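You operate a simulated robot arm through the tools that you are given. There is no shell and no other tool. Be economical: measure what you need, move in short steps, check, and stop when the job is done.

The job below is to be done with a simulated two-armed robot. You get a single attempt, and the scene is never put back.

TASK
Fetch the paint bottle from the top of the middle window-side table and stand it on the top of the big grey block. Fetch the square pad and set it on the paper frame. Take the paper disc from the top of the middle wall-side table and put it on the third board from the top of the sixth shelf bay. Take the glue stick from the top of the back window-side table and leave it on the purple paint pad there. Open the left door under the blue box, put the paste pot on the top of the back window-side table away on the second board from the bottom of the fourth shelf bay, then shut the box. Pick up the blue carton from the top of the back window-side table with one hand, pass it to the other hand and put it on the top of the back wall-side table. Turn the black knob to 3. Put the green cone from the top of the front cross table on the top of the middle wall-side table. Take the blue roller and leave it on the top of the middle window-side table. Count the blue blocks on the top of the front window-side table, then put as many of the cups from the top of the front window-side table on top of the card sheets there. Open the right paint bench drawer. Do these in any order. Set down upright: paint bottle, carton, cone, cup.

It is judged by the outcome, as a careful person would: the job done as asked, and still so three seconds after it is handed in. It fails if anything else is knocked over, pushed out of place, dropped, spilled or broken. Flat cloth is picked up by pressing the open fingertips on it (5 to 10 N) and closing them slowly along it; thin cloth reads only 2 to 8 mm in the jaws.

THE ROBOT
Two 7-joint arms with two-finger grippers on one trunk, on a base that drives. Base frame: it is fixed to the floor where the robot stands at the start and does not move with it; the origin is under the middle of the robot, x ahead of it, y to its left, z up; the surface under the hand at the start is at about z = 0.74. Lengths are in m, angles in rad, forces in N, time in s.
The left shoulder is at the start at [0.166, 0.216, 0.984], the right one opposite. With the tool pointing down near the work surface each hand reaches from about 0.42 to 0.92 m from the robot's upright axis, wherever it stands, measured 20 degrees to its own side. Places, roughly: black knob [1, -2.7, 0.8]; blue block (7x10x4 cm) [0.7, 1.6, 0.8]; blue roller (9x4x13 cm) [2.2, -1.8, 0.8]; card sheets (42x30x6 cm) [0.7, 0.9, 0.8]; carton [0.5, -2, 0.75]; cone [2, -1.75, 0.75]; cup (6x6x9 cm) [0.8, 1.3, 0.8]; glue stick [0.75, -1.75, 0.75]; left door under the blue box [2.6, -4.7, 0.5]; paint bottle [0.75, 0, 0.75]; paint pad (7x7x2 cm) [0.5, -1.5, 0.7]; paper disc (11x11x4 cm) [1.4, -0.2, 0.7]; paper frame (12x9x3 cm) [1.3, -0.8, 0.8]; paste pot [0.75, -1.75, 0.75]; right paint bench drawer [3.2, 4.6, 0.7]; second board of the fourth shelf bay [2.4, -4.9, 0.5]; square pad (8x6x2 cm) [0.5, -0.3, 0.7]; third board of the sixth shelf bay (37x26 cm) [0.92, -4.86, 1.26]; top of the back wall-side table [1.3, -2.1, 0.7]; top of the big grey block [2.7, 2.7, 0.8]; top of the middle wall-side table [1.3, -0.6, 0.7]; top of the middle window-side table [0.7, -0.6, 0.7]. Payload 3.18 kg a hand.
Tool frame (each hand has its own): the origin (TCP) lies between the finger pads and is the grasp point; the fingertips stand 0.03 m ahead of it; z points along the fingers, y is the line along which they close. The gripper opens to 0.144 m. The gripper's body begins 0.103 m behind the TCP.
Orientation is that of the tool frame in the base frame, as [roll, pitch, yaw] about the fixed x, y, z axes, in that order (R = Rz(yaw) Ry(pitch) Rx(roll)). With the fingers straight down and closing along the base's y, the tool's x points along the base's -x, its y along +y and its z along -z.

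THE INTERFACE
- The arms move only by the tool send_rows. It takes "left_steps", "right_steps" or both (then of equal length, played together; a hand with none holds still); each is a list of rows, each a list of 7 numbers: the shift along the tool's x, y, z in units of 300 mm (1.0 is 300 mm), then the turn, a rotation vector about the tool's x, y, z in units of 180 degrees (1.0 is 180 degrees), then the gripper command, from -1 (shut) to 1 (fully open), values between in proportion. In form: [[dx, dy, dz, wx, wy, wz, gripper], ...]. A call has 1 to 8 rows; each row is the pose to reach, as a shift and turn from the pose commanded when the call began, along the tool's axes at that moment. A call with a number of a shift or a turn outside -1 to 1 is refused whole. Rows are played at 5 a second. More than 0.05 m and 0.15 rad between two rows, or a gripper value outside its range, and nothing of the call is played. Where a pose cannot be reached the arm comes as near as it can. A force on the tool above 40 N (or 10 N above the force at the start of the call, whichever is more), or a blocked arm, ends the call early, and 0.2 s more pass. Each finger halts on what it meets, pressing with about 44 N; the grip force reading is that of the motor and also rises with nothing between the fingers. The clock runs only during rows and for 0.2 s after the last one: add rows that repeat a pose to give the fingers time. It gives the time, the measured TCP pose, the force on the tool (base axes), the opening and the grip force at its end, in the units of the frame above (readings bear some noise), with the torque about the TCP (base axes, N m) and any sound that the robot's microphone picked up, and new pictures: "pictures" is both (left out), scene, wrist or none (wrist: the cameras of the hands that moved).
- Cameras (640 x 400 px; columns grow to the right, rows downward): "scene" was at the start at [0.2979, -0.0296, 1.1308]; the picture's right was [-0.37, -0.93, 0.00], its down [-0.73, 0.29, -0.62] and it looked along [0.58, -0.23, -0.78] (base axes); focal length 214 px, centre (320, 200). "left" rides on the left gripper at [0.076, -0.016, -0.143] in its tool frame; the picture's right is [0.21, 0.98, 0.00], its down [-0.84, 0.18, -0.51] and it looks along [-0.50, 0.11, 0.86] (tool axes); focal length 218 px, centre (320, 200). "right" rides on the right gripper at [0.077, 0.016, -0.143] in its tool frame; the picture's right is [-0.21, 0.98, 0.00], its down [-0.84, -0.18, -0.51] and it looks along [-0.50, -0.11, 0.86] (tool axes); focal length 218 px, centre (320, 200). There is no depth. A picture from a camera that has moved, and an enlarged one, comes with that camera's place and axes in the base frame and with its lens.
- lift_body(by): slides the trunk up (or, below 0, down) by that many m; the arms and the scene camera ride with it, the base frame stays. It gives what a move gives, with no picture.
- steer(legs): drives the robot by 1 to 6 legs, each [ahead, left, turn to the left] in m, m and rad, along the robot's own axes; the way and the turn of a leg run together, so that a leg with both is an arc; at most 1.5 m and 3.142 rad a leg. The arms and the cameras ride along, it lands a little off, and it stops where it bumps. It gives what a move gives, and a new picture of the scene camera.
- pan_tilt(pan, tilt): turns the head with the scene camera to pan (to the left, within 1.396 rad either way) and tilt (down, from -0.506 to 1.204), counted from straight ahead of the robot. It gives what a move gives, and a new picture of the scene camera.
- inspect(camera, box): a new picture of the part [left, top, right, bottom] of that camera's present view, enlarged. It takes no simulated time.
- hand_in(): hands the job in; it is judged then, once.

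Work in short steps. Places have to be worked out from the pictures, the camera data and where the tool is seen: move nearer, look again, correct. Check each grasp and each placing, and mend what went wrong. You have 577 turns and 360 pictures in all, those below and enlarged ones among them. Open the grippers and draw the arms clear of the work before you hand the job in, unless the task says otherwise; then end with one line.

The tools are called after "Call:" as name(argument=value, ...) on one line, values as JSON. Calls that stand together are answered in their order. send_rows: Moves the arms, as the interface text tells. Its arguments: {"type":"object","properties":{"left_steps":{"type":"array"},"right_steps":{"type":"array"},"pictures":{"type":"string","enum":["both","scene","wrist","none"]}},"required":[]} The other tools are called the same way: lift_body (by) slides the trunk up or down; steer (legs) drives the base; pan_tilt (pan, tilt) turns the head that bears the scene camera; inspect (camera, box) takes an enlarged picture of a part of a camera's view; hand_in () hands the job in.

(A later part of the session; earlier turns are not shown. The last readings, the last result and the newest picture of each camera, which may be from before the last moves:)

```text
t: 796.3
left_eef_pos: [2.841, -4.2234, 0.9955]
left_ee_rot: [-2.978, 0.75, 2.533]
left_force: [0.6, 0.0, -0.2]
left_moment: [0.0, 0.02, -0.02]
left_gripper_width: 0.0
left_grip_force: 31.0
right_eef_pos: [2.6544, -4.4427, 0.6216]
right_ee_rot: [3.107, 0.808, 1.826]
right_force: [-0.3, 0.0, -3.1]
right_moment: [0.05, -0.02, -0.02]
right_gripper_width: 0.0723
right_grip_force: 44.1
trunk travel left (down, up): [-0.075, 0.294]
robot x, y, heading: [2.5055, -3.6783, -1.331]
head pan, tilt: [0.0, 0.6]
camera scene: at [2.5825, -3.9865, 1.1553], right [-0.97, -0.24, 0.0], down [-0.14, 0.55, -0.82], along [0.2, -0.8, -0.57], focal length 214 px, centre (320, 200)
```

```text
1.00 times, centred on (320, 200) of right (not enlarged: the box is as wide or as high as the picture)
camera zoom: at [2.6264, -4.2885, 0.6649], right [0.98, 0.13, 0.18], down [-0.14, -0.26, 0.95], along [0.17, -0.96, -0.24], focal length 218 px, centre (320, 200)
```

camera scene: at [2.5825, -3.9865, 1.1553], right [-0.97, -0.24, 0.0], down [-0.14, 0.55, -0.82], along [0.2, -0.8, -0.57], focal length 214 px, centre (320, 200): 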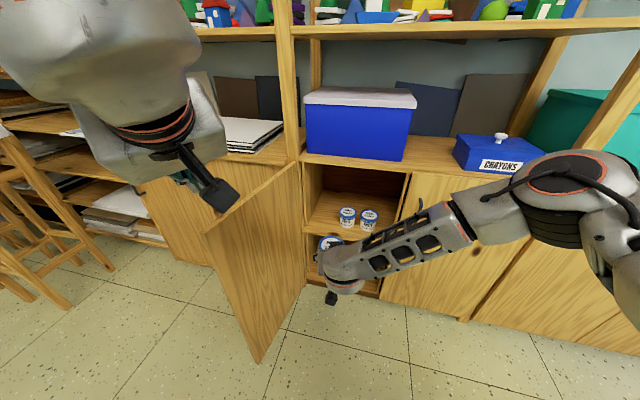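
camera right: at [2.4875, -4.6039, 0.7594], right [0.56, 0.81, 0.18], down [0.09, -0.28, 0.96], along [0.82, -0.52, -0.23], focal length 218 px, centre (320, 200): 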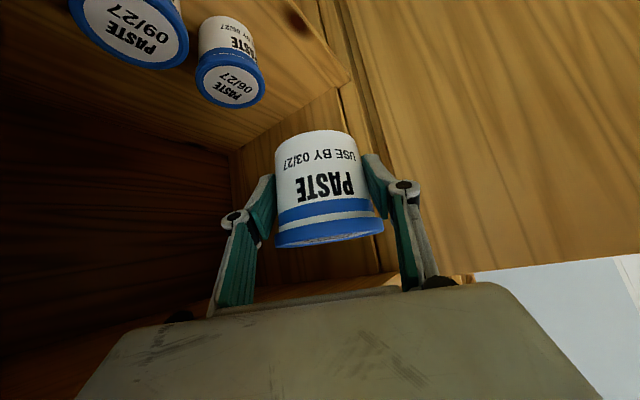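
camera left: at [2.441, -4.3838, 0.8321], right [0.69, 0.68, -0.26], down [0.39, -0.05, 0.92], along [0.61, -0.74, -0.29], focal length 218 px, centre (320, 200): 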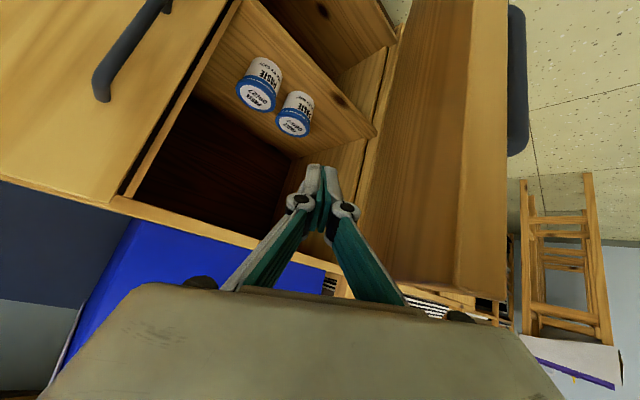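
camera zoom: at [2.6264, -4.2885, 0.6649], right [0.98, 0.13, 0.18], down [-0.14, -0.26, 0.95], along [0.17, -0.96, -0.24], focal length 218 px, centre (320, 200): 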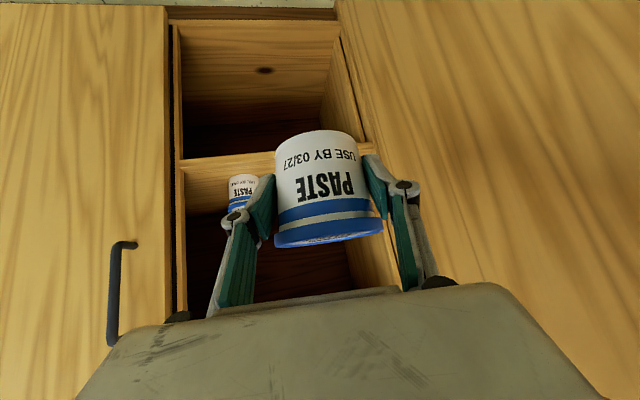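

Lined up with the left gap. Drive forward 0.27 m to bring the pot over its spot (still above the board).

Call:
steer(legs=[[0.2, 0.004, 0]])

Call:
inspect(camera="right", box=[0, 0, 640, 400])

```text
t: 797.9
left_eef_pos: [2.8904, -4.4167, 0.9942]
left_ee_rot: [-2.978, 0.751, 2.533]
left_force: [0.3, -0.4, -0.5]
left_moment: [0.0, -0.03, 0.0]
left_gripper_width: 0.0001
left_grip_force: 30.9
right_eef_pos: [2.7048, -4.6357, 0.6224]
right_ee_rot: [3.103, 0.806, 1.824]
right_force: [-0.4, 0.4, -4.0]
right_moment: [0.04, 0.02, -0.01]
right_gripper_width: 0.0723
right_grip_force: 44.3
trunk travel left (down, up): [-0.075, 0.294]
robot x, y, heading: [2.5529, -3.8718, -1.328]
head pan, tilt: [0.0, 0.6]
camera scene: at [2.6331, -4.1798, 1.1552], right [-0.97, -0.24, 0.0], down [-0.13, 0.55, -0.82], along [0.2, -0.8, -0.57], focal length 214 px, centre (320, 200)
```

scene: 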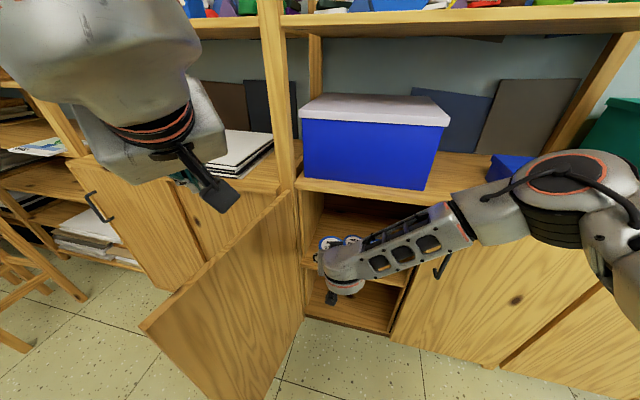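

```text
1.00 times, centred on (320, 200) of right (not enlarged: the box is as wide or as high as the picture)
camera zoom: at [2.6765, -4.4818, 0.6648], right [0.98, 0.13, 0.18], down [-0.14, -0.26, 0.95], along [0.17, -0.96, -0.24], focal length 218 px, centre (320, 200)
```

zoom: 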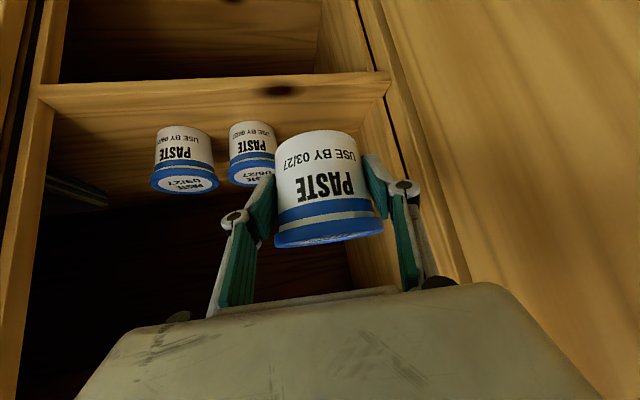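

The board's front edge is at y≈-4.657 and the other pots' fronts at −4.72, so standing ours at [2.725,-4.70] leaves room on all sides. I move in the last 5 cm with the arm.

Call:
send_rows(right_steps=[[-0.06, 0.005, 0.06, 0, 0, 0, -0.3], [-0.12, 0.01, 0.12, 0, 0, 0, -0.3], [-0.126, 0.012, 0.13, 0, 0, 0, -0.3]], pictures="wrist")

```text
t: 798.7
left_eef_pos: [2.8919, -4.4161, 0.9948]
left_ee_rot: [-2.977, 0.752, 2.532]
left_force: [0.6, 0.1, -0.1]
left_moment: [-0.01, -0.01, -0.02]
left_gripper_width: 0.0
left_grip_force: 30.7
right_eef_pos: [2.722, -4.6874, 0.6225]
right_ee_rot: [3.103, 0.806, 1.823]
right_force: [-0.7, 1.0, -3.9]
right_moment: [0.07, 0.03, 0.0]
right_gripper_width: 0.0727
right_grip_force: 44.0
trunk travel left (down, up): [-0.075, 0.294]
robot x, y, heading: [2.5557, -3.8691, -1.33]
head pan, tilt: [0.0, 0.6]
camera right: at [2.6945, -4.5337, 0.6659], right [0.98, 0.13, 0.18], down [-0.14, -0.27, 0.95], along [0.17, -0.96, -0.24], focal length 218 px, centre (320, 200)
```

right: 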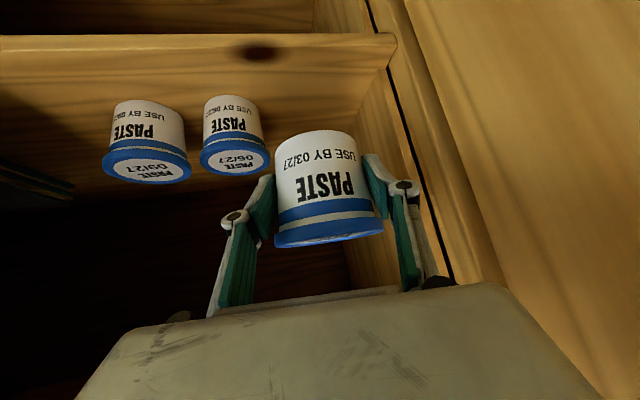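

I nudge 12 mm toward +x for even gaps, then lower the trunk 7 cm.

Call:
send_rows(right_steps=[[0, 0.04, 0, 0, 0, 0, -0.3], [0, 0.04, 0, 0, 0, 0, -0.3]], pictures="none")

Call:
lift_body(by=-0.07)

Call:
inspect(camera="right", box=[0, 0, 640, 400])

```text
t: 799.3
left_eef_pos: [2.8914, -4.417, 0.9931]
left_ee_rot: [-2.977, 0.751, 2.532]
left_force: [0.2, 0.2, -0.1]
left_moment: [-0.02, 0.02, -0.01]
left_gripper_width: 0.0
left_grip_force: 30.7
right_eef_pos: [2.7356, -4.6835, 0.6231]
right_ee_rot: [3.104, 0.808, 1.826]
right_force: [0.9, 0.0, -3.2]
right_moment: [0.05, 0.01, 0.0]
right_gripper_width: 0.0724
right_grip_force: 43.5
trunk travel left (down, up): [-0.075, 0.294]
robot x, y, heading: [2.5573, -3.8743, -1.334]
head pan, tilt: [0.0, 0.6]
```

```text
t: 800.4
left_eef_pos: [2.8913, -4.4169, 0.925]
left_ee_rot: [-2.975, 0.751, 2.538]
left_force: [0.6, 0.6, 0.3]
left_moment: [-0.01, 0.0, 0.0]
left_gripper_width: 0.0001
left_grip_force: 30.8
right_eef_pos: [2.7352, -4.683, 0.5554]
right_ee_rot: [3.105, 0.809, 1.824]
right_force: [-0.5, -0.2, -3.2]
right_moment: [0.06, -0.01, -0.02]
right_gripper_width: 0.0725
right_grip_force: 43.9
trunk travel left (down, up): [-0.005, 0.364]
robot x, y, heading: [2.5611, -3.868, -1.331]
head pan, tilt: [0.0, 0.6]
```

```text
1.00 times, centred on (320, 200) of right (not enlarged: the box is as wide or as high as the picture)
camera zoom: at [2.7065, -4.5295, 0.5974], right [0.98, 0.13, 0.18], down [-0.14, -0.26, 0.96], along [0.17, -0.96, -0.24], focal length 218 px, centre (320, 200)
```

zoom: 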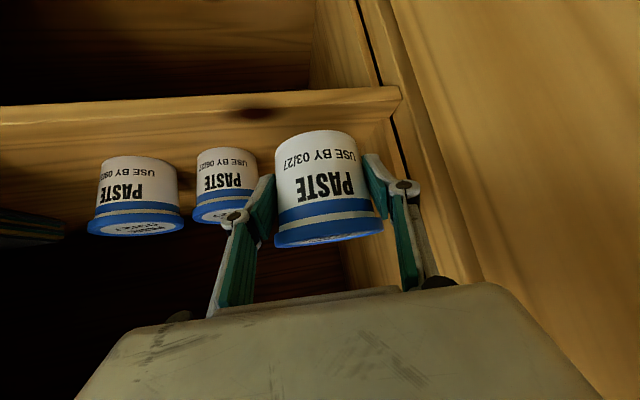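

Just above the board. Lower the last ~14 mm in small steps.

Call:
send_rows(right_steps=[[0.01, 0, 0.01, 0, 0, 0, -0.3], [0.02, 0, 0.019, 0, 0, 0, -0.3], [0.027, 0, 0.026, 0, 0, 0, -0.3], [0.034, 0, 0.033, 0, 0, 0, -0.3], [0.04, 0, 0.039, 0, 0, 0, -0.3]], pictures="none")

```text
t: 801.6
left_eef_pos: [2.891, -4.4165, 0.9234]
left_ee_rot: [-2.977, 0.751, 2.532]
left_force: [0.3, -0.3, 0.4]
left_moment: [-0.04, 0.02, 0.03]
left_gripper_width: 0.0
left_grip_force: 30.4
right_eef_pos: [2.7361, -4.6825, 0.5346]
right_ee_rot: [3.106, 0.805, 1.826]
right_force: [-0.3, 0.1, -3.1]
right_moment: [0.07, 0.02, -0.03]
right_gripper_width: 0.0723
right_grip_force: 43.7
trunk travel left (down, up): [-0.005, 0.364]
robot x, y, heading: [2.5626, -3.8734, -1.335]
head pan, tilt: [0.0, 0.6]
```

No contact yet; continue lowering.

Call:
send_rows(right_steps=[[0.008, 0, 0.008, 0, 0, 0, -0.3], [0.016, 0, 0.016, 0, 0, 0, -0.3], [0.024, 0, 0.023, 0, 0, 0, -0.3], [0.032, 0, 0.031, 0, 0, 0, -0.3], [0.04, 0, 0.039, 0, 0, 0, -0.3]], pictures="wrist")

```text
t: 802.8
left_eef_pos: [2.8912, -4.4164, 0.9248]
left_ee_rot: [-2.979, 0.751, 2.531]
left_force: [0.6, 0.5, -0.1]
left_moment: [0.0, -0.01, 0.01]
left_gripper_width: 0.0
left_grip_force: 30.5
right_eef_pos: [2.7344, -4.6836, 0.5191]
right_ee_rot: [3.104, 0.807, 1.825]
right_force: [-0.7, 0.5, -3.4]
right_moment: [0.02, 0.0, 0.0]
right_gripper_width: 0.0722
right_grip_force: 43.5
trunk travel left (down, up): [-0.005, 0.364]
robot x, y, heading: [2.5563, -3.8722, -1.329]
head pan, tilt: [0.0, 0.6]
camera right: at [2.7067, -4.5303, 0.5616], right [0.98, 0.13, 0.18], down [-0.14, -0.26, 0.95], along [0.17, -0.96, -0.24], focal length 218 px, centre (320, 200)
```

right: 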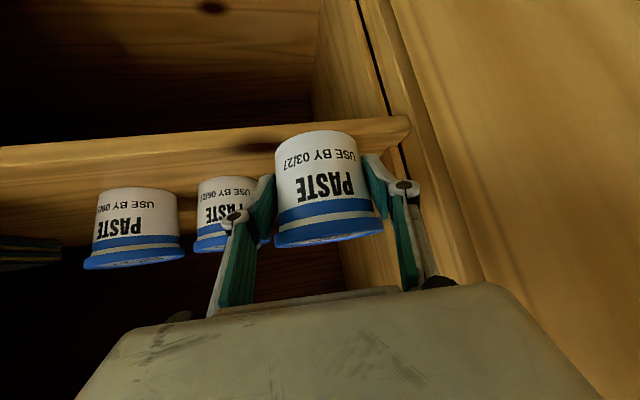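

Triangulating two views, the board is at z≈0.46 with its front edge at y≈-4.70 — farther in than I thought. I move the pot 9 cm inward.

Call:
send_rows(right_steps=[[-0.07, 0.002, 0.075, 0, 0, 0, -0.3], [-0.14, 0.004, 0.15, 0, 0, 0, -0.3], [-0.215, 0.005, 0.225, 0, 0, 0, -0.3], [-0.215, 0.005, 0.225, 0, 0, 0, -0.3]], pictures="wrist")

```text
t: 803.8
left_eef_pos: [2.891, -4.4163, 0.9229]
left_ee_rot: [-2.977, 0.751, 2.532]
left_force: [0.2, -0.1, 0.3]
left_moment: [0.02, -0.02, 0.02]
left_gripper_width: 0.0001
left_grip_force: 30.4
right_eef_pos: [2.7642, -4.772, 0.5215]
right_ee_rot: [3.103, 0.806, 1.827]
right_force: [0.9, -0.5, -2.6]
right_moment: [0.1, 0.02, -0.05]
right_gripper_width: 0.0726
right_grip_force: 43.4
trunk travel left (down, up): [-0.005, 0.364]
robot x, y, heading: [2.5588, -3.8719, -1.335]
head pan, tilt: [0.0, 0.6]
camera right: at [2.735, -4.6189, 0.5645], right [0.98, 0.13, 0.18], down [-0.14, -0.27, 0.95], along [0.17, -0.96, -0.24], focal length 218 px, centre (320, 200)
```

right: 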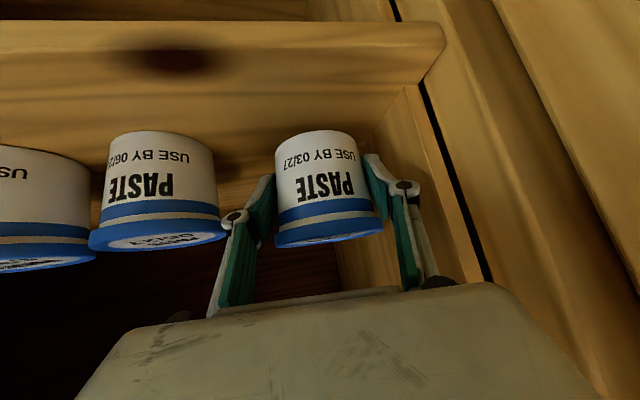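

Now the pot is over the board beside the others. Lower to contact.

Call:
send_rows(right_steps=[[0.008, 0, 0.008, 0, 0, 0, -0.3], [0.016, 0, 0.015, 0, 0, 0, -0.3], [0.024, 0, 0.023, 0, 0, 0, -0.3], [0.032, 0, 0.031, 0, 0, 0, -0.3], [0.038, 0, 0.037, 0, 0, 0, -0.3], [0.044, 0, 0.043, 0, 0, 0, -0.3]], pictures="none")

```text
t: 805.2
left_eef_pos: [2.8908, -4.4166, 0.9249]
left_ee_rot: [-2.978, 0.751, 2.533]
left_force: [-0.2, -0.2, 0.9]
left_moment: [0.0, 0.0, -0.02]
left_gripper_width: 0.0
left_grip_force: 30.6
right_eef_pos: [2.7625, -4.7742, 0.5031]
right_ee_rot: [3.107, 0.81, 1.822]
right_force: [0.1, 0.6, 2.0]
right_moment: [0.01, 0.22, -0.04]
right_gripper_width: 0.0725
right_grip_force: 43.7
trunk travel left (down, up): [-0.005, 0.364]
robot x, y, heading: [2.5549, -3.8728, -1.332]
head pan, tilt: [0.0, 0.6]
```

Contact. Release and withdraw along the fingers.

Call:
send_rows(right_steps=[[0.004, 0, 0.004, 0, 0, 0, -0.2], [0.004, 0, 0.004, 0, 0, 0, 0.05], [0.004, 0, 0.004, 0, 0, 0, 0.15], [0, 0, -0.08, 0, 0, 0, 0.15], [0, 0, -0.2, 0, 0, 0, 0.15], [0, 0, -0.33, 0, 0, 0, 0.15], [0, 0, -0.46, 0, 0, 0, 0.15]], pictures="wrist")

```text
t: 806.8
left_eef_pos: [2.8902, -4.4163, 0.9245]
left_ee_rot: [-2.976, 0.749, 2.534]
left_force: [0.5, 1.1, 0.4]
left_moment: [-0.02, 0.02, -0.02]
left_gripper_width: 0.0
left_grip_force: 31.1
right_eef_pos: [2.7345, -4.68, 0.5966]
right_ee_rot: [3.105, 0.808, 1.824]
right_force: [-0.2, 0.1, -0.3]
right_moment: [-0.02, 0.01, 0.01]
right_gripper_width: 0.0831
right_grip_force: 0.1
trunk travel left (down, up): [-0.005, 0.364]
robot x, y, heading: [2.5552, -3.8697, -1.333]
head pan, tilt: [0.0, 0.6]
camera right: at [2.707, -4.5257, 0.6395], right [0.98, 0.13, 0.18], down [-0.14, -0.26, 0.95], along [0.17, -0.96, -0.24], focal length 218 px, centre (320, 200)
```

right: 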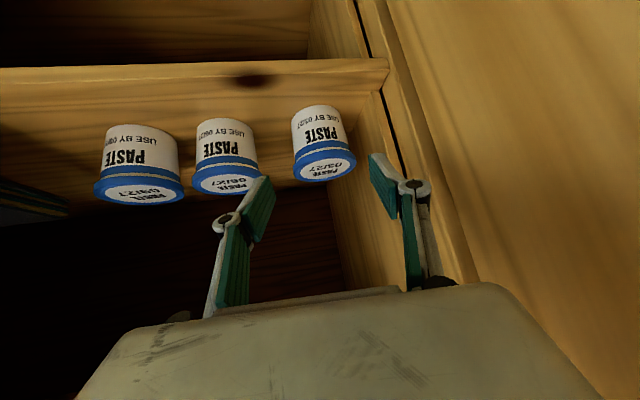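

Our pot stands beside the other two. I back the robot out, square up, and raise the trunk again.

Call:
steer(legs=[[-0.3, 0, 0], [0, 0, -0.237]])

Call:
lift_body(by=0.07)

Call:
pan_tilt(pan=0.2, tilt=0.6)

```text
t: 809.6
left_eef_pos: [2.6866, -4.1986, 0.924]
left_ee_rot: [-2.977, 0.751, 2.299]
left_force: [-0.7, -0.3, 0.6]
left_moment: [0.01, -0.01, -0.02]
left_gripper_width: 0.0003
left_grip_force: 30.8
right_eef_pos: [2.4752, -4.4193, 0.5961]
right_ee_rot: [3.104, 0.806, 1.591]
right_force: [-1.1, -0.2, 0.9]
right_moment: [0.0, 0.03, 0.01]
right_gripper_width: 0.0826
right_grip_force: 0.0
trunk travel left (down, up): [-0.005, 0.364]
robot x, y, heading: [2.4871, -3.5914, -1.563]
head pan, tilt: [0.0, 0.6]
camera scene: at [2.4923, -3.97, 1.0656], right [-1.0, -0.01, 0.0], down [-0.01, 0.55, -0.83], along [0.01, -0.83, -0.55], focal length 214 px, centre (320, 200)
```

scene: 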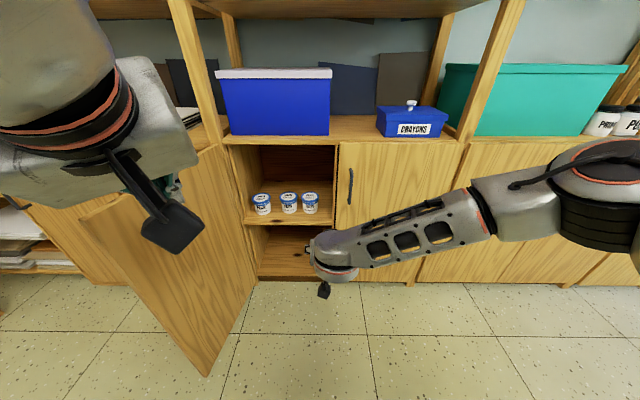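

```text
t: 810.7
left_eef_pos: [2.6869, -4.2013, 0.9917]
left_ee_rot: [-2.979, 0.747, 2.298]
left_force: [-0.8, -1.0, -0.4]
left_moment: [0.02, -0.05, 0.04]
left_gripper_width: 0.0002
left_grip_force: 30.3
right_eef_pos: [2.4756, -4.4197, 0.6609]
right_ee_rot: [3.105, 0.802, 1.593]
right_force: [1.0, 0.0, 0.0]
right_moment: [-0.07, 0.01, 0.02]
right_gripper_width: 0.0827
right_grip_force: 0.1
trunk travel left (down, up): [-0.075, 0.294]
robot x, y, heading: [2.4872, -3.592, -1.563]
head pan, tilt: [0.0, 0.6]
```

```text
t: 811.4
left_eef_pos: [2.6871, -4.1982, 0.995]
left_ee_rot: [-2.977, 0.751, 2.301]
left_force: [0.1, -0.6, -0.3]
left_moment: [0.01, 0.0, -0.01]
left_gripper_width: 0.0001
left_grip_force: 31.0
right_eef_pos: [2.4764, -4.4196, 0.6658]
right_ee_rot: [3.104, 0.807, 1.592]
right_force: [0.6, 0.7, 0.1]
right_moment: [0.0, 0.01, -0.03]
right_gripper_width: 0.0828
right_grip_force: 0.1
trunk travel left (down, up): [-0.075, 0.294]
robot x, y, heading: [2.4893, -3.5892, -1.558]
head pan, tilt: [0.201, 0.6]
camera scene: at [2.5094, -3.9066, 1.1554], right [-0.98, -0.21, 0.0], down [-0.12, 0.55, -0.83], along [0.17, -0.81, -0.56], focal length 214 px, centre (320, 200)
```

scene: 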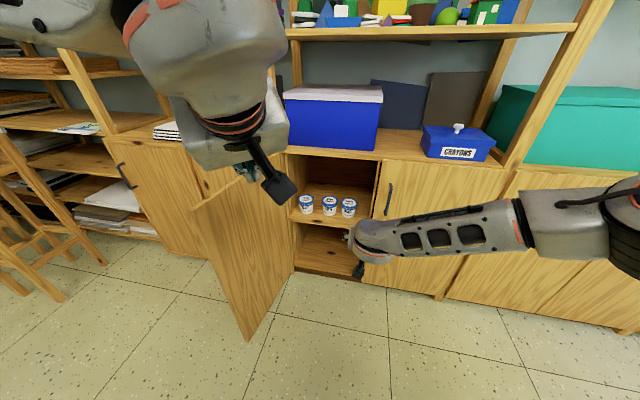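

All three pots in a row. I raise the right arm, and turn the left hand straight.

Call:
send_rows(right_steps=[[-0.07, 0, -0.13, 0, 0, 0, 0], [-0.14, 0, -0.265, 0, 0, 0, 0], [-0.21, 0, -0.4, 0, 0, 0, 0], [-0.28, 0, -0.53, 0, 0, 0, 0], [-0.35, 0, -0.665, 0, 0, 0, 0], [-0.42, 0, -0.8, 0, 0, 0, 0], [-0.49, 0, -0.93, 0, 0, 0, 0]], left_steps=[[0, 0, 0, 0.0225, 0.004, 0.0239, -1], [0, 0, 0, 0.045, 0.008, 0.0477, -1], [0, 0, 0, 0.0677, 0.012, 0.0716, -1], [0, 0, 0, 0.09, 0.016, 0.0954, -1], [0, 0, 0, 0.1129, 0.02, 0.1193, -1], [0, 0, 0, 0.1354, 0.024, 0.143, -1], [0, 0, 0, 0.158, 0.028, 0.167, -1]], pictures="none")

Call:
steer(legs=[[0, 0.45, -0.01]])

```text
t: 813.0
left_eef_pos: [2.6882, -4.1985, 0.9949]
left_ee_rot: [-2.977, 0.752, 1.573]
left_force: [-0.5, -0.1, -0.5]
left_moment: [0.03, 0.0, -0.03]
left_gripper_width: 0.0
left_grip_force: 30.9
right_eef_pos: [2.461, -4.3186, 0.9693]
right_ee_rot: [3.107, 0.808, 1.594]
right_force: [-0.8, 1.0, -0.4]
right_moment: [-0.01, 0.03, 0.0]
right_gripper_width: 0.0719
right_grip_force: 0.0
trunk travel left (down, up): [-0.075, 0.294]
robot x, y, heading: [2.4862, -3.5942, -1.565]
head pan, tilt: [0.201, 0.6]
```

```text
t: 817.5
left_eef_pos: [3.1287, -4.206, 0.9945]
left_ee_rot: [-2.977, 0.749, 1.548]
left_force: [-1.0, 1.1, 0.9]
left_moment: [0.05, 0.03, -0.02]
left_gripper_width: 0.0001
left_grip_force: 30.1
right_eef_pos: [2.8992, -4.3215, 0.9658]
right_ee_rot: [3.105, 0.808, 1.57]
right_force: [-0.2, -0.5, -0.2]
right_moment: [0.0, -0.01, -0.02]
right_gripper_width: 0.0719
right_grip_force: 0.2
trunk travel left (down, up): [-0.075, 0.294]
robot x, y, heading: [2.9427, -3.5934, -1.585]
head pan, tilt: [0.201, 0.6]
camera scene: at [2.9574, -3.9091, 1.1554], right [-0.98, -0.18, 0.0], down [-0.1, 0.56, -0.83], along [0.15, -0.81, -0.56], focal length 214 px, centre (320, 200)
```

scene: 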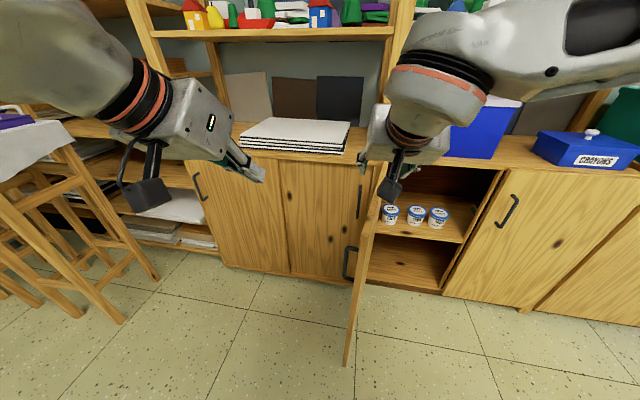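

The left hand is now on the outer side of the door. I lower it beside the door, above handle height.

Call:
send_rows(left_steps=[[0.003, 0.025, 0.14, 0, 0, 0, -1], [0.006, 0.05, 0.28, 0, 0, 0, -1], [0.009, 0.073, 0.42, 0, 0, 0, -1], [0.012, 0.1, 0.56, 0, 0, 0, -1], [0.015, 0.12, 0.7, 0, 0, 0, -1], [0.018, 0.145, 0.84, 0, 0, 0, -1], [0.02, 0.17, 0.95, 0, 0, 0, -1]], pictures="scene")

```text
t: 819.1
left_eef_pos: [3.1313, -4.4, 0.7756]
left_ee_rot: [-2.979, 0.749, 1.55]
left_force: [-0.3, 0.2, 0.6]
left_moment: [0.03, 0.01, -0.02]
left_gripper_width: 0.0002
left_grip_force: 30.8
right_eef_pos: [2.8993, -4.3226, 0.9657]
right_ee_rot: [3.105, 0.806, 1.569]
right_force: [0.0, -0.2, -1.1]
right_moment: [0.02, -0.03, 0.0]
right_gripper_width: 0.0719
right_grip_force: 0.1
trunk travel left (down, up): [-0.075, 0.294]
robot x, y, heading: [2.9423, -3.598, -1.588]
head pan, tilt: [0.201, 0.6]
camera scene: at [2.9574, -3.9097, 1.155], right [-0.98, -0.18, 0.0], down [-0.1, 0.56, -0.82], along [0.15, -0.81, -0.57], focal length 214 px, centre (320, 200)
```

scene: 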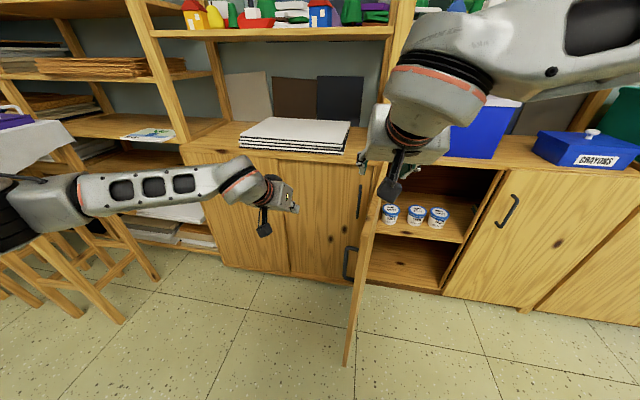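

I strafe right to push the door toward closed.

Call:
steer(legs=[[0, -0.45, 0]])

```text
t: 823.7
left_eef_pos: [2.6698, -4.3919, 0.7768]
left_ee_rot: [-2.977, 0.751, 1.55]
left_force: [-0.8, -0.5, -0.4]
left_moment: [0.01, 0.0, -0.01]
left_gripper_width: 0.0
left_grip_force: 30.9
right_eef_pos: [2.4389, -4.3146, 0.966]
right_ee_rot: [3.105, 0.806, 1.568]
right_force: [0.5, -0.3, 0.2]
right_moment: [0.0, -0.05, 0.0]
right_gripper_width: 0.0719
right_grip_force: 0.1
trunk travel left (down, up): [-0.075, 0.294]
robot x, y, heading: [2.4856, -3.5874, -1.589]
head pan, tilt: [0.201, 0.6]
camera scene: at [2.4958, -3.9017, 1.1554], right [-0.98, -0.18, 0.0], down [-0.1, 0.56, -0.83], along [0.15, -0.81, -0.56], focal length 214 px, centre (320, 200)
```

scene: 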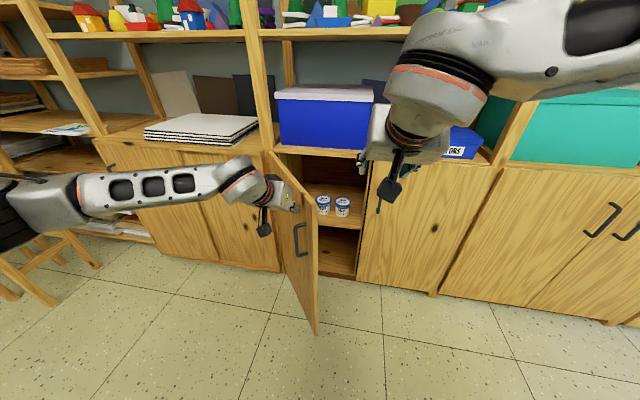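

Half closed. Continue pushing right and ahead.

Call:
steer(legs=[[0.1, -0.1, 0], [0.1, 0, 0]])

```text
t: 826.0
left_eef_pos: [2.5652, -4.588, 0.7763]
left_ee_rot: [-2.978, 0.751, 1.553]
left_force: [-0.5, 0.3, -0.3]
left_moment: [-0.01, -0.01, -0.04]
left_gripper_width: 0.0001
left_grip_force: 30.5
right_eef_pos: [2.3339, -4.5101, 0.966]
right_ee_rot: [3.104, 0.806, 1.573]
right_force: [0.1, 0.0, 0.1]
right_moment: [-0.01, 0.01, -0.01]
right_gripper_width: 0.072
right_grip_force: 0.0
trunk travel left (down, up): [-0.075, 0.294]
robot x, y, heading: [2.3752, -3.7851, -1.586]
head pan, tilt: [0.201, 0.6]
camera scene: at [2.3914, -4.0975, 1.1553], right [-0.98, -0.19, 0.0], down [-0.1, 0.56, -0.82], along [0.15, -0.81, -0.57], focal length 214 px, centre (320, 200)
```

scene: 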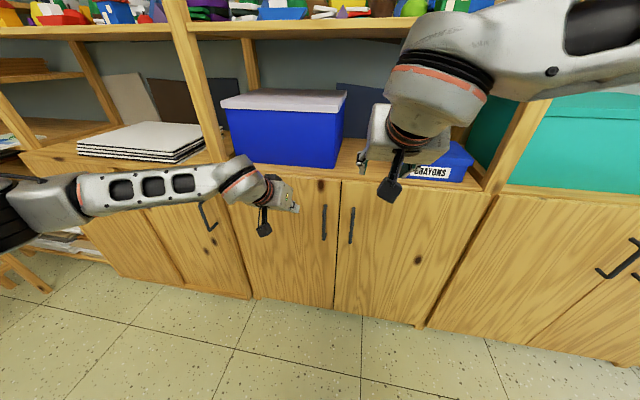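

Nearly shut. I press the door home with the left hand.

Call:
send_rows(left_steps=[[-0.05, 0.009, 0.045, 0, 0, 0, -1], [-0.1, 0.018, 0.09, 0, 0, 0, -1], [-0.15, 0.027, 0.135, 0, 0, 0, -1], [-0.195, 0.036, 0.178, 0, 0, 0, -1], [-0.22, 0.04, 0.2, 0, 0, 0, -1], [-0.25, 0.045, 0.225, 0, 0, 0, -1]], pictures="both")

```text
t: 827.0
left_eef_pos: [2.5668, -4.6537, 0.7768]
left_ee_rot: [-2.97, 0.738, 1.562]
left_force: [2.2, 14.7, 7.6]
left_moment: [-0.02, -0.02, 0.07]
left_gripper_width: 0.0
left_grip_force: 30.4
right_eef_pos: [2.3356, -4.509, 0.9675]
right_ee_rot: [3.104, 0.81, 1.574]
right_force: [-0.3, -0.7, 0.9]
right_moment: [0.01, -0.03, -0.01]
right_gripper_width: 0.0722
right_grip_force: 0.0
trunk travel left (down, up): [-0.075, 0.294]
robot x, y, heading: [2.3751, -3.7839, -1.584]
head pan, tilt: [0.201, 0.6]
stopped in row 4 (left hand): the force on the tool passed its limit at 48 N (the readings are from after the stop); the commanded pose is now the measured one
camera scene: at [2.3922, -4.095, 1.1563], right [-0.98, -0.19, 0.0], down [-0.11, 0.55, -0.83], along [0.15, -0.81, -0.56], focal length 214 px, centre (320, 200)
camera left: at [2.5768, -4.5002, 0.8324], right [0.96, 0.03, -0.26], down [0.26, -0.31, 0.91], along [-0.05, -0.95, -0.31], focal length 218 px, centre (320, 200)
```

scene: 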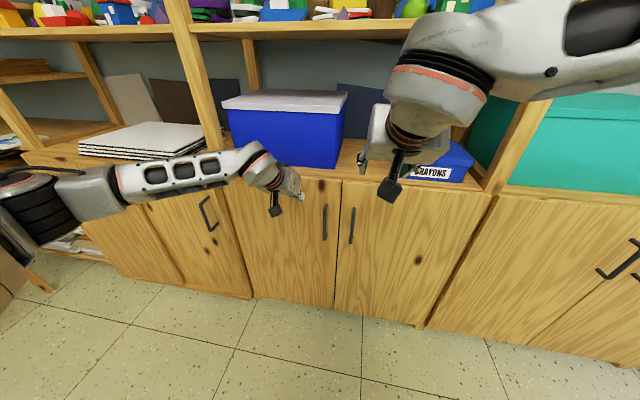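
left: 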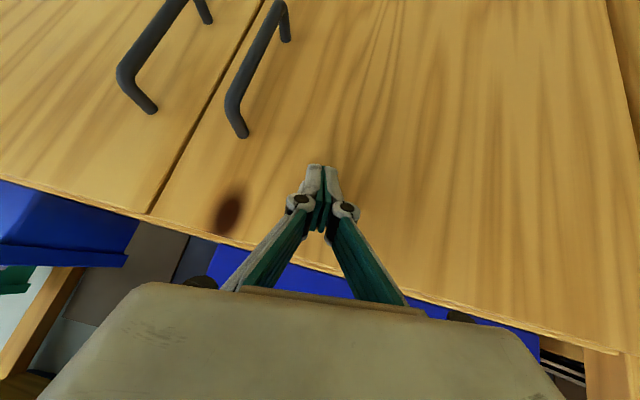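

The door is shut and flush. I back off, tuck the left arm, and go look at the cloth-covered stool that the hand brushed earlier.

Call:
steer(legs=[[-0.35, 0, 0]])

Call:
send_rows(left_steps=[[0.02, -0.02, -0.13, 0, 0, 0, -0.5], [0.04, -0.04, -0.26, 0, 0, 0, 0], [0.06, -0.06, -0.39, 0, 0, 0, 0], [0.09, -0.08, -0.52, 0, 0, 0, 0], [0.12, -0.1, -0.66, 0, 0, 0, 0], [0.147, -0.15, -0.79, 0, 0, 0, 0]], pictures="none")

Call:
steer(legs=[[0, 1.3, 0]])

Call:
pan_tilt(pan=0.5, tilt=0.35)

```text
t: 829.2
left_eef_pos: [2.5684, -4.3056, 0.7737]
left_ee_rot: [-2.972, 0.736, 1.555]
left_force: [-0.7, 0.2, 0.0]
left_moment: [-0.01, 0.03, 0.02]
left_gripper_width: 0.0001
left_grip_force: 30.5
right_eef_pos: [2.3362, -4.1575, 0.9658]
right_ee_rot: [3.105, 0.806, 1.565]
right_force: [-1.1, 1.3, 0.7]
right_moment: [-0.01, 0.03, -0.01]
right_gripper_width: 0.072
right_grip_force: 0.1
trunk travel left (down, up): [-0.075, 0.294]
robot x, y, heading: [2.3839, -3.4296, -1.594]
head pan, tilt: [0.201, 0.6]
camera scene: at [2.3957, -3.7448, 1.1554], right [-0.98, -0.18, 0.0], down [-0.1, 0.56, -0.83], along [0.15, -0.81, -0.56], focal length 214 px, centre (320, 200)
```

scene: 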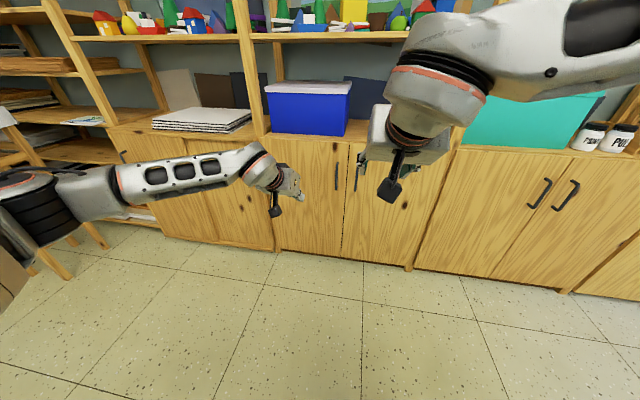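

```text
t: 830.6
left_eef_pos: [2.5676, -4.109, 0.9241]
left_ee_rot: [-2.97, 0.736, 1.551]
left_force: [-1.0, 0.0, -0.2]
left_moment: [-0.01, 0.0, 0.0]
left_gripper_width: 0.072
left_grip_force: 0.0
right_eef_pos: [2.3356, -4.1574, 0.9667]
right_ee_rot: [3.104, 0.807, 1.567]
right_force: [-0.3, 0.7, 0.0]
right_moment: [-0.03, -0.03, 0.01]
right_gripper_width: 0.0719
right_grip_force: 0.0
trunk travel left (down, up): [-0.075, 0.294]
robot x, y, heading: [2.3851, -3.4271, -1.594]
head pan, tilt: [0.201, 0.6]
```

```text
t: 842.5
left_eef_pos: [3.9178, -4.1062, 0.9225]
left_ee_rot: [-2.972, 0.739, 1.587]
left_force: [-0.4, 0.0, -0.2]
left_moment: [-0.05, -0.04, -0.02]
left_gripper_width: 0.072
left_grip_force: 0.1
right_eef_pos: [3.6873, -4.1619, 0.9665]
right_ee_rot: [3.104, 0.804, 1.6]
right_force: [-1.0, 1.1, -0.1]
right_moment: [-0.03, -0.01, 0.01]
right_gripper_width: 0.0721
right_grip_force: 0.2
trunk travel left (down, up): [-0.075, 0.294]
robot x, y, heading: [3.7109, -3.4345, -1.554]
head pan, tilt: [0.201, 0.6]
camera scene: at [3.7332, -3.7474, 1.1554], right [-0.98, -0.21, 0.0], down [-0.12, 0.55, -0.83], along [0.18, -0.81, -0.56], focal length 214 px, centre (320, 200)
```

scene: 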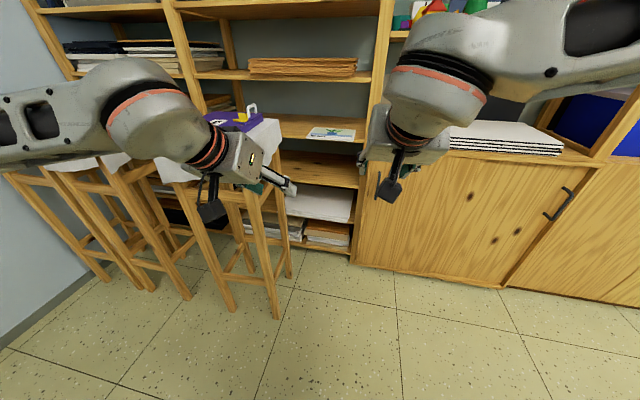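

```text
t: 843.3
left_eef_pos: [3.9172, -4.1057, 0.9221]
left_ee_rot: [-2.972, 0.737, 1.587]
left_force: [-0.7, 0.1, 0.0]
left_moment: [0.01, 0.01, 0.01]
left_gripper_width: 0.0719
left_grip_force: 0.0
right_eef_pos: [3.687, -4.1622, 0.9653]
right_ee_rot: [3.105, 0.805, 1.599]
right_force: [0.3, 0.5, -0.6]
right_moment: [0.03, -0.01, 0.0]
right_gripper_width: 0.0717
right_grip_force: 0.1
trunk travel left (down, up): [-0.075, 0.294]
robot x, y, heading: [3.7082, -3.4289, -1.558]
head pan, tilt: [0.499, 0.351]
camera scene: at [3.76, -3.7422, 1.1781], right [-0.87, -0.49, 0.0], down [-0.17, 0.3, -0.94], along [0.46, -0.82, -0.34], focal length 214 px, centre (320, 200)
```

scene: 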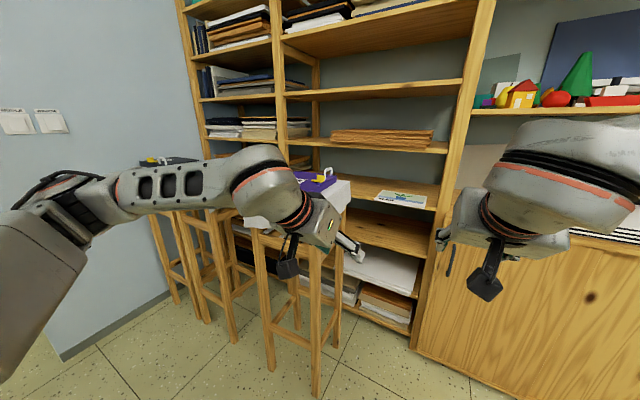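

The stool was dragged about 0.2 m toward −x by my sideways move. I must put it back; I zoom to see its structure.

Call:
inspect(camera="scene", box=[140, 150, 380, 400])

```text
1.60 times, centred on (260, 275) of scene
camera zoom: at [3.76, -3.7422, 1.1781], right [-0.87, -0.49, 0.0], down [-0.17, 0.3, -0.94], along [0.46, -0.82, -0.34], focal length 343 px, centre (416, 80)
```

zoom: 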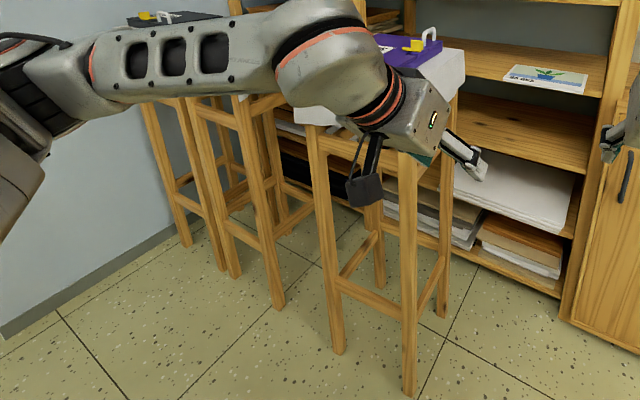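

Plan: with the left hand beside the stool's seat edge at its middle, push it back +x by ~0.2 m gently. First drive ahead and lower the hand.

Call:
steer(legs=[[0.27, 0, 0]])

Call:
send_rows(left_steps=[[0.06, 0, 0.06, 0, 0, 0, -1], [0.12, 0, 0.13, 0, 0, 0, -1], [0.17, 0, 0.18, 0, 0, 0, -1]], pictures="scene")

```text
t: 845.1
left_eef_pos: [3.9172, -4.3694, 0.922]
left_ee_rot: [-2.971, 0.736, 1.583]
left_force: [-0.6, -0.8, 0.1]
left_moment: [0.01, 0.01, -0.01]
left_gripper_width: 0.072
left_grip_force: 0.0
right_eef_pos: [3.6869, -4.4238, 0.9664]
right_ee_rot: [3.105, 0.802, 1.592]
right_force: [0.4, 0.1, 0.2]
right_moment: [-0.02, 0.01, 0.03]
right_gripper_width: 0.0717
right_grip_force: 0.0
trunk travel left (down, up): [-0.075, 0.294]
robot x, y, heading: [3.7123, -3.6988, -1.567]
head pan, tilt: [0.499, 0.351]
camera scene: at [3.7613, -4.0048, 1.1781], right [-0.87, -0.49, 0.0], down [-0.17, 0.3, -0.94], along [0.46, -0.82, -0.34], focal length 214 px, centre (320, 200)
```

scene: 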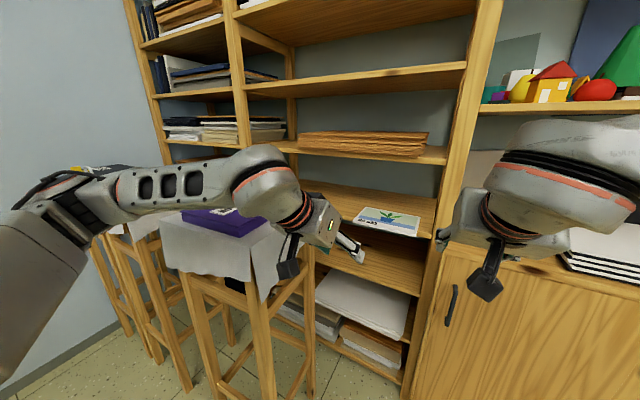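

```text
t: 846.0
left_eef_pos: [3.9072, -4.3672, 0.8462]
left_ee_rot: [-2.97, 0.737, 1.581]
left_force: [-0.2, 0.0, 0.4]
left_moment: [0.02, 0.03, 0.01]
left_gripper_width: 0.0
left_grip_force: 30.4
right_eef_pos: [3.6859, -4.4237, 0.9664]
right_ee_rot: [3.104, 0.805, 1.594]
right_force: [0.1, 0.1, 1.1]
right_moment: [0.0, 0.01, 0.02]
right_gripper_width: 0.0721
right_grip_force: 0.1
trunk travel left (down, up): [-0.075, 0.294]
robot x, y, heading: [3.7103, -3.6999, -1.559]
head pan, tilt: [0.499, 0.351]
camera scene: at [3.7614, -4.0047, 1.178], right [-0.87, -0.49, 0.0], down [-0.17, 0.3, -0.94], along [0.46, -0.82, -0.34], focal length 214 px, centre (320, 200)
```

scene: 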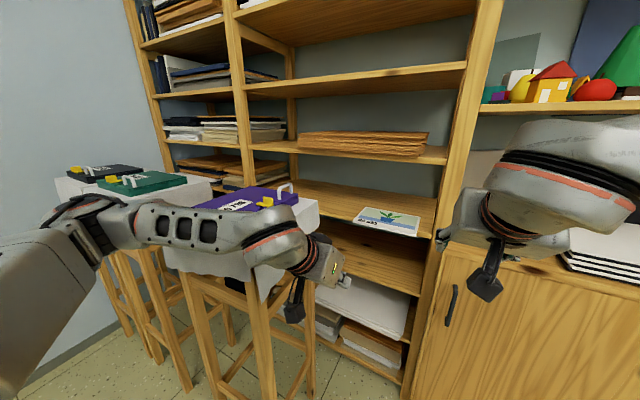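

Strafe left in a small step and watch.

Call:
steer(legs=[[0, 0.12, 0]])

```text
t: 847.7
left_eef_pos: [4.0283, -4.365, 0.847]
left_ee_rot: [-2.973, 0.733, 1.581]
left_force: [-4.6, 0.2, -1.1]
left_moment: [-0.11, -0.39, 0.5]
left_gripper_width: 0.0001
left_grip_force: 30.7
right_eef_pos: [3.8074, -4.4226, 0.9672]
right_ee_rot: [3.105, 0.805, 1.593]
right_force: [0.0, -0.4, -0.7]
right_moment: [-0.03, 0.03, 0.03]
right_gripper_width: 0.0719
right_grip_force: 0.1
trunk travel left (down, up): [-0.075, 0.294]
robot x, y, heading: [3.8336, -3.6927, -1.561]
head pan, tilt: [0.499, 0.351]
camera scene: at [3.8818, -4.0034, 1.178], right [-0.87, -0.49, 0.0], down [-0.17, 0.3, -0.94], along [0.46, -0.82, -0.34], focal length 214 px, centre (320, 200)
```

scene: 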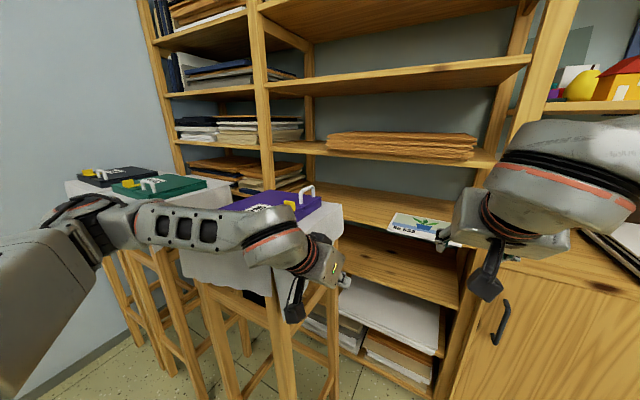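

Light contact (5 N) and it starts sliding without tipping. Push 10 cm more.

Call:
steer(legs=[[0, 0.1, 0]])

```text
t: 849.2
left_eef_pos: [4.1284, -4.3648, 0.8457]
left_ee_rot: [-2.972, 0.736, 1.581]
left_force: [-1.6, -1.3, 0.0]
left_moment: [0.12, -0.21, 0.04]
left_gripper_width: 0.0001
left_grip_force: 30.4
right_eef_pos: [3.9081, -4.4219, 0.9653]
right_ee_rot: [3.104, 0.806, 1.593]
right_force: [-0.5, -0.3, 0.3]
right_moment: [-0.04, 0.02, 0.0]
right_gripper_width: 0.0721
right_grip_force: 0.1
trunk travel left (down, up): [-0.075, 0.294]
robot x, y, heading: [3.9327, -3.6919, -1.566]
head pan, tilt: [0.499, 0.351]
camera scene: at [3.9821, -4.0025, 1.1781], right [-0.87, -0.49, 0.0], down [-0.17, 0.3, -0.94], along [0.46, -0.82, -0.34], focal length 214 px, centre (320, 200)
```

scene: 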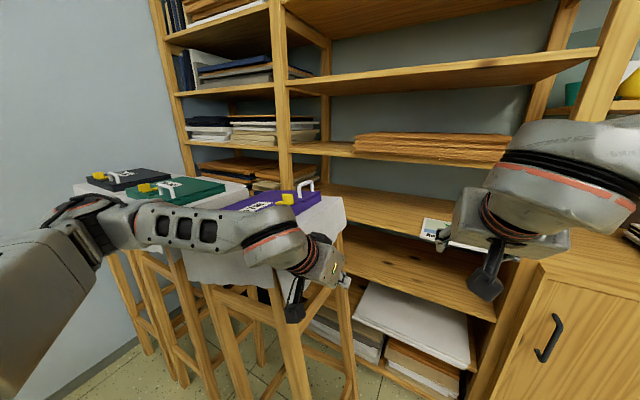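

Continue 8.5 cm more to its original spot.

Call:
steer(legs=[[0, 0.085, 0]])

```text
t: 850.6
left_eef_pos: [4.213, -4.3643, 0.8466]
left_ee_rot: [-2.973, 0.734, 1.58]
left_force: [-0.3, 0.0, -0.2]
left_moment: [0.01, 0.0, 0.01]
left_gripper_width: 0.0001
left_grip_force: 30.8
right_eef_pos: [3.9917, -4.4202, 0.9652]
right_ee_rot: [3.106, 0.804, 1.594]
right_force: [0.2, 0.6, -0.3]
right_moment: [-0.06, 0.02, 0.03]
right_gripper_width: 0.0717
right_grip_force: 0.0
trunk travel left (down, up): [-0.075, 0.294]
robot x, y, heading: [4.02, -3.6915, -1.562]
head pan, tilt: [0.499, 0.351]
camera scene: at [4.0665, -4.0016, 1.1781], right [-0.87, -0.49, 0.0], down [-0.17, 0.3, -0.94], along [0.46, -0.82, -0.34], focal length 214 px, centre (320, 200)
```

scene: 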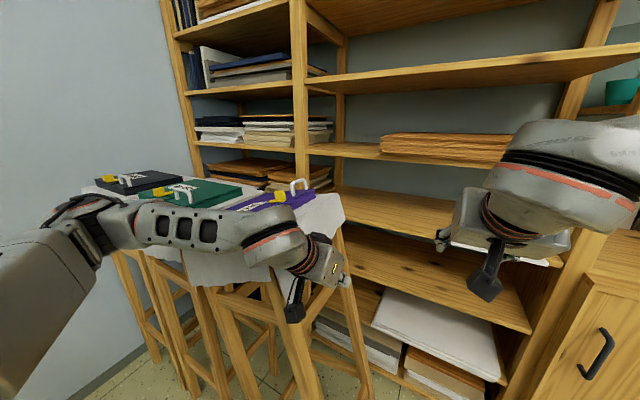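

I move away to the right (off the stool), back up, and compare with the earlier picture from the same place.

Call:
steer(legs=[[0, -0.15, 0], [-0.2, 0, 0], [0, 0.12, -0.03]])

```text
t: 855.1
left_eef_pos: [4.1634, -4.1711, 0.8458]
left_ee_rot: [-2.971, 0.734, 1.555]
left_force: [0.6, 0.6, 0.0]
left_moment: [0.02, 0.02, -0.03]
left_gripper_width: 0.0
left_grip_force: 30.9
right_eef_pos: [3.9404, -4.2207, 0.9663]
right_ee_rot: [3.104, 0.804, 1.568]
right_force: [-0.2, 0.0, 0.3]
right_moment: [0.0, 0.04, 0.0]
right_gripper_width: 0.072
right_grip_force: 0.0
trunk travel left (down, up): [-0.075, 0.294]
robot x, y, heading: [3.9839, -3.4985, -1.586]
head pan, tilt: [0.499, 0.351]
camera scene: at [4.0262, -3.8042, 1.1781], right [-0.89, -0.46, 0.0], down [-0.16, 0.3, -0.94], along [0.44, -0.83, -0.34], focal length 214 px, centre (320, 200)
```

scene: 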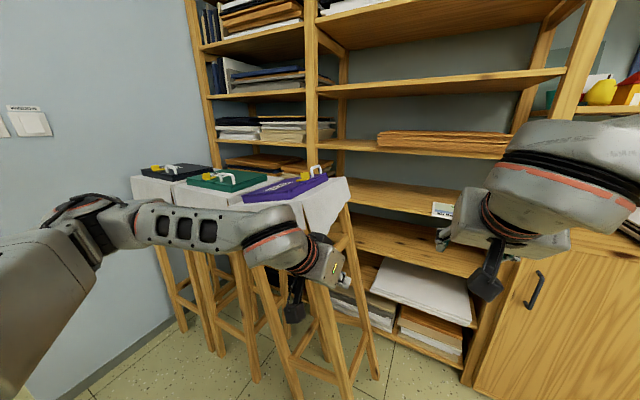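

The stool's feet stayed and it is now leaning on its neighbour. I must set it upright first: I look at its front leg with the left wrist camera.

Call:
inspect(camera="left", box=[0, 0, 640, 400])

Call:
pan_tilt(pan=0.35, tilt=0.7)

```text
1.00 times, centred on (320, 200) of left (not enlarged: the box is as wide or as high as the picture)
camera zoom: at [4.1728, -4.0165, 0.9018], right [0.96, 0.03, -0.26], down [0.26, -0.31, 0.91], along [-0.06, -0.95, -0.31], focal length 218 px, centre (320, 200)
```

zoom: 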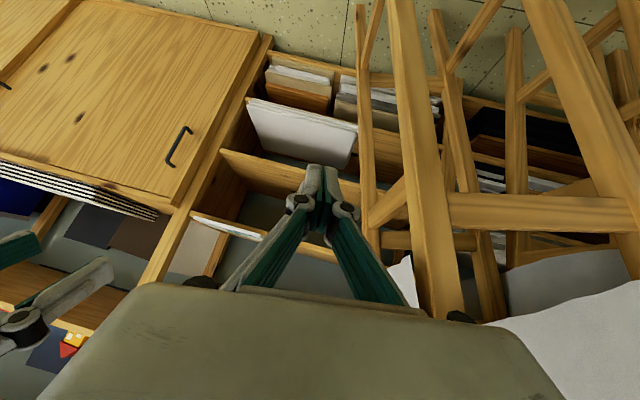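

```text
t: 855.9
left_eef_pos: [4.1629, -4.1701, 0.8465]
left_ee_rot: [-2.971, 0.735, 1.554]
left_force: [0.1, -0.2, 0.4]
left_moment: [-0.04, 0.0, 0.01]
left_gripper_width: 0.0
left_grip_force: 30.9
right_eef_pos: [3.9403, -4.2218, 0.9659]
right_ee_rot: [3.105, 0.804, 1.569]
right_force: [-0.3, 0.2, -0.7]
right_moment: [0.01, 0.01, 0.03]
right_gripper_width: 0.0721
right_grip_force: 0.0
trunk travel left (down, up): [-0.075, 0.294]
robot x, y, heading: [3.9846, -3.4947, -1.585]
head pan, tilt: [0.351, 0.7]
camera scene: at [4.0106, -3.8019, 1.1468], right [-0.94, -0.33, 0.0], down [-0.21, 0.61, -0.77], along [0.25, -0.72, -0.64], focal length 214 px, centre (320, 200)
```

scene: 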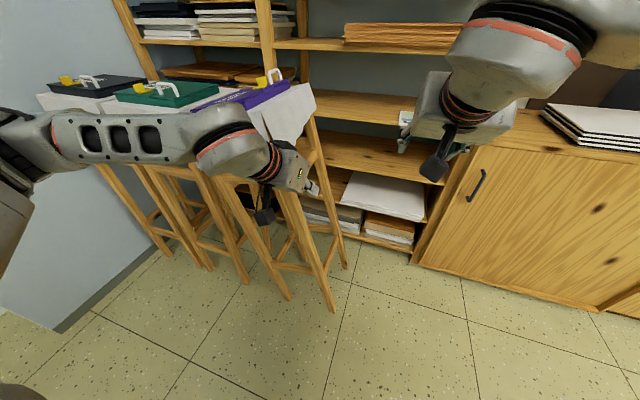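

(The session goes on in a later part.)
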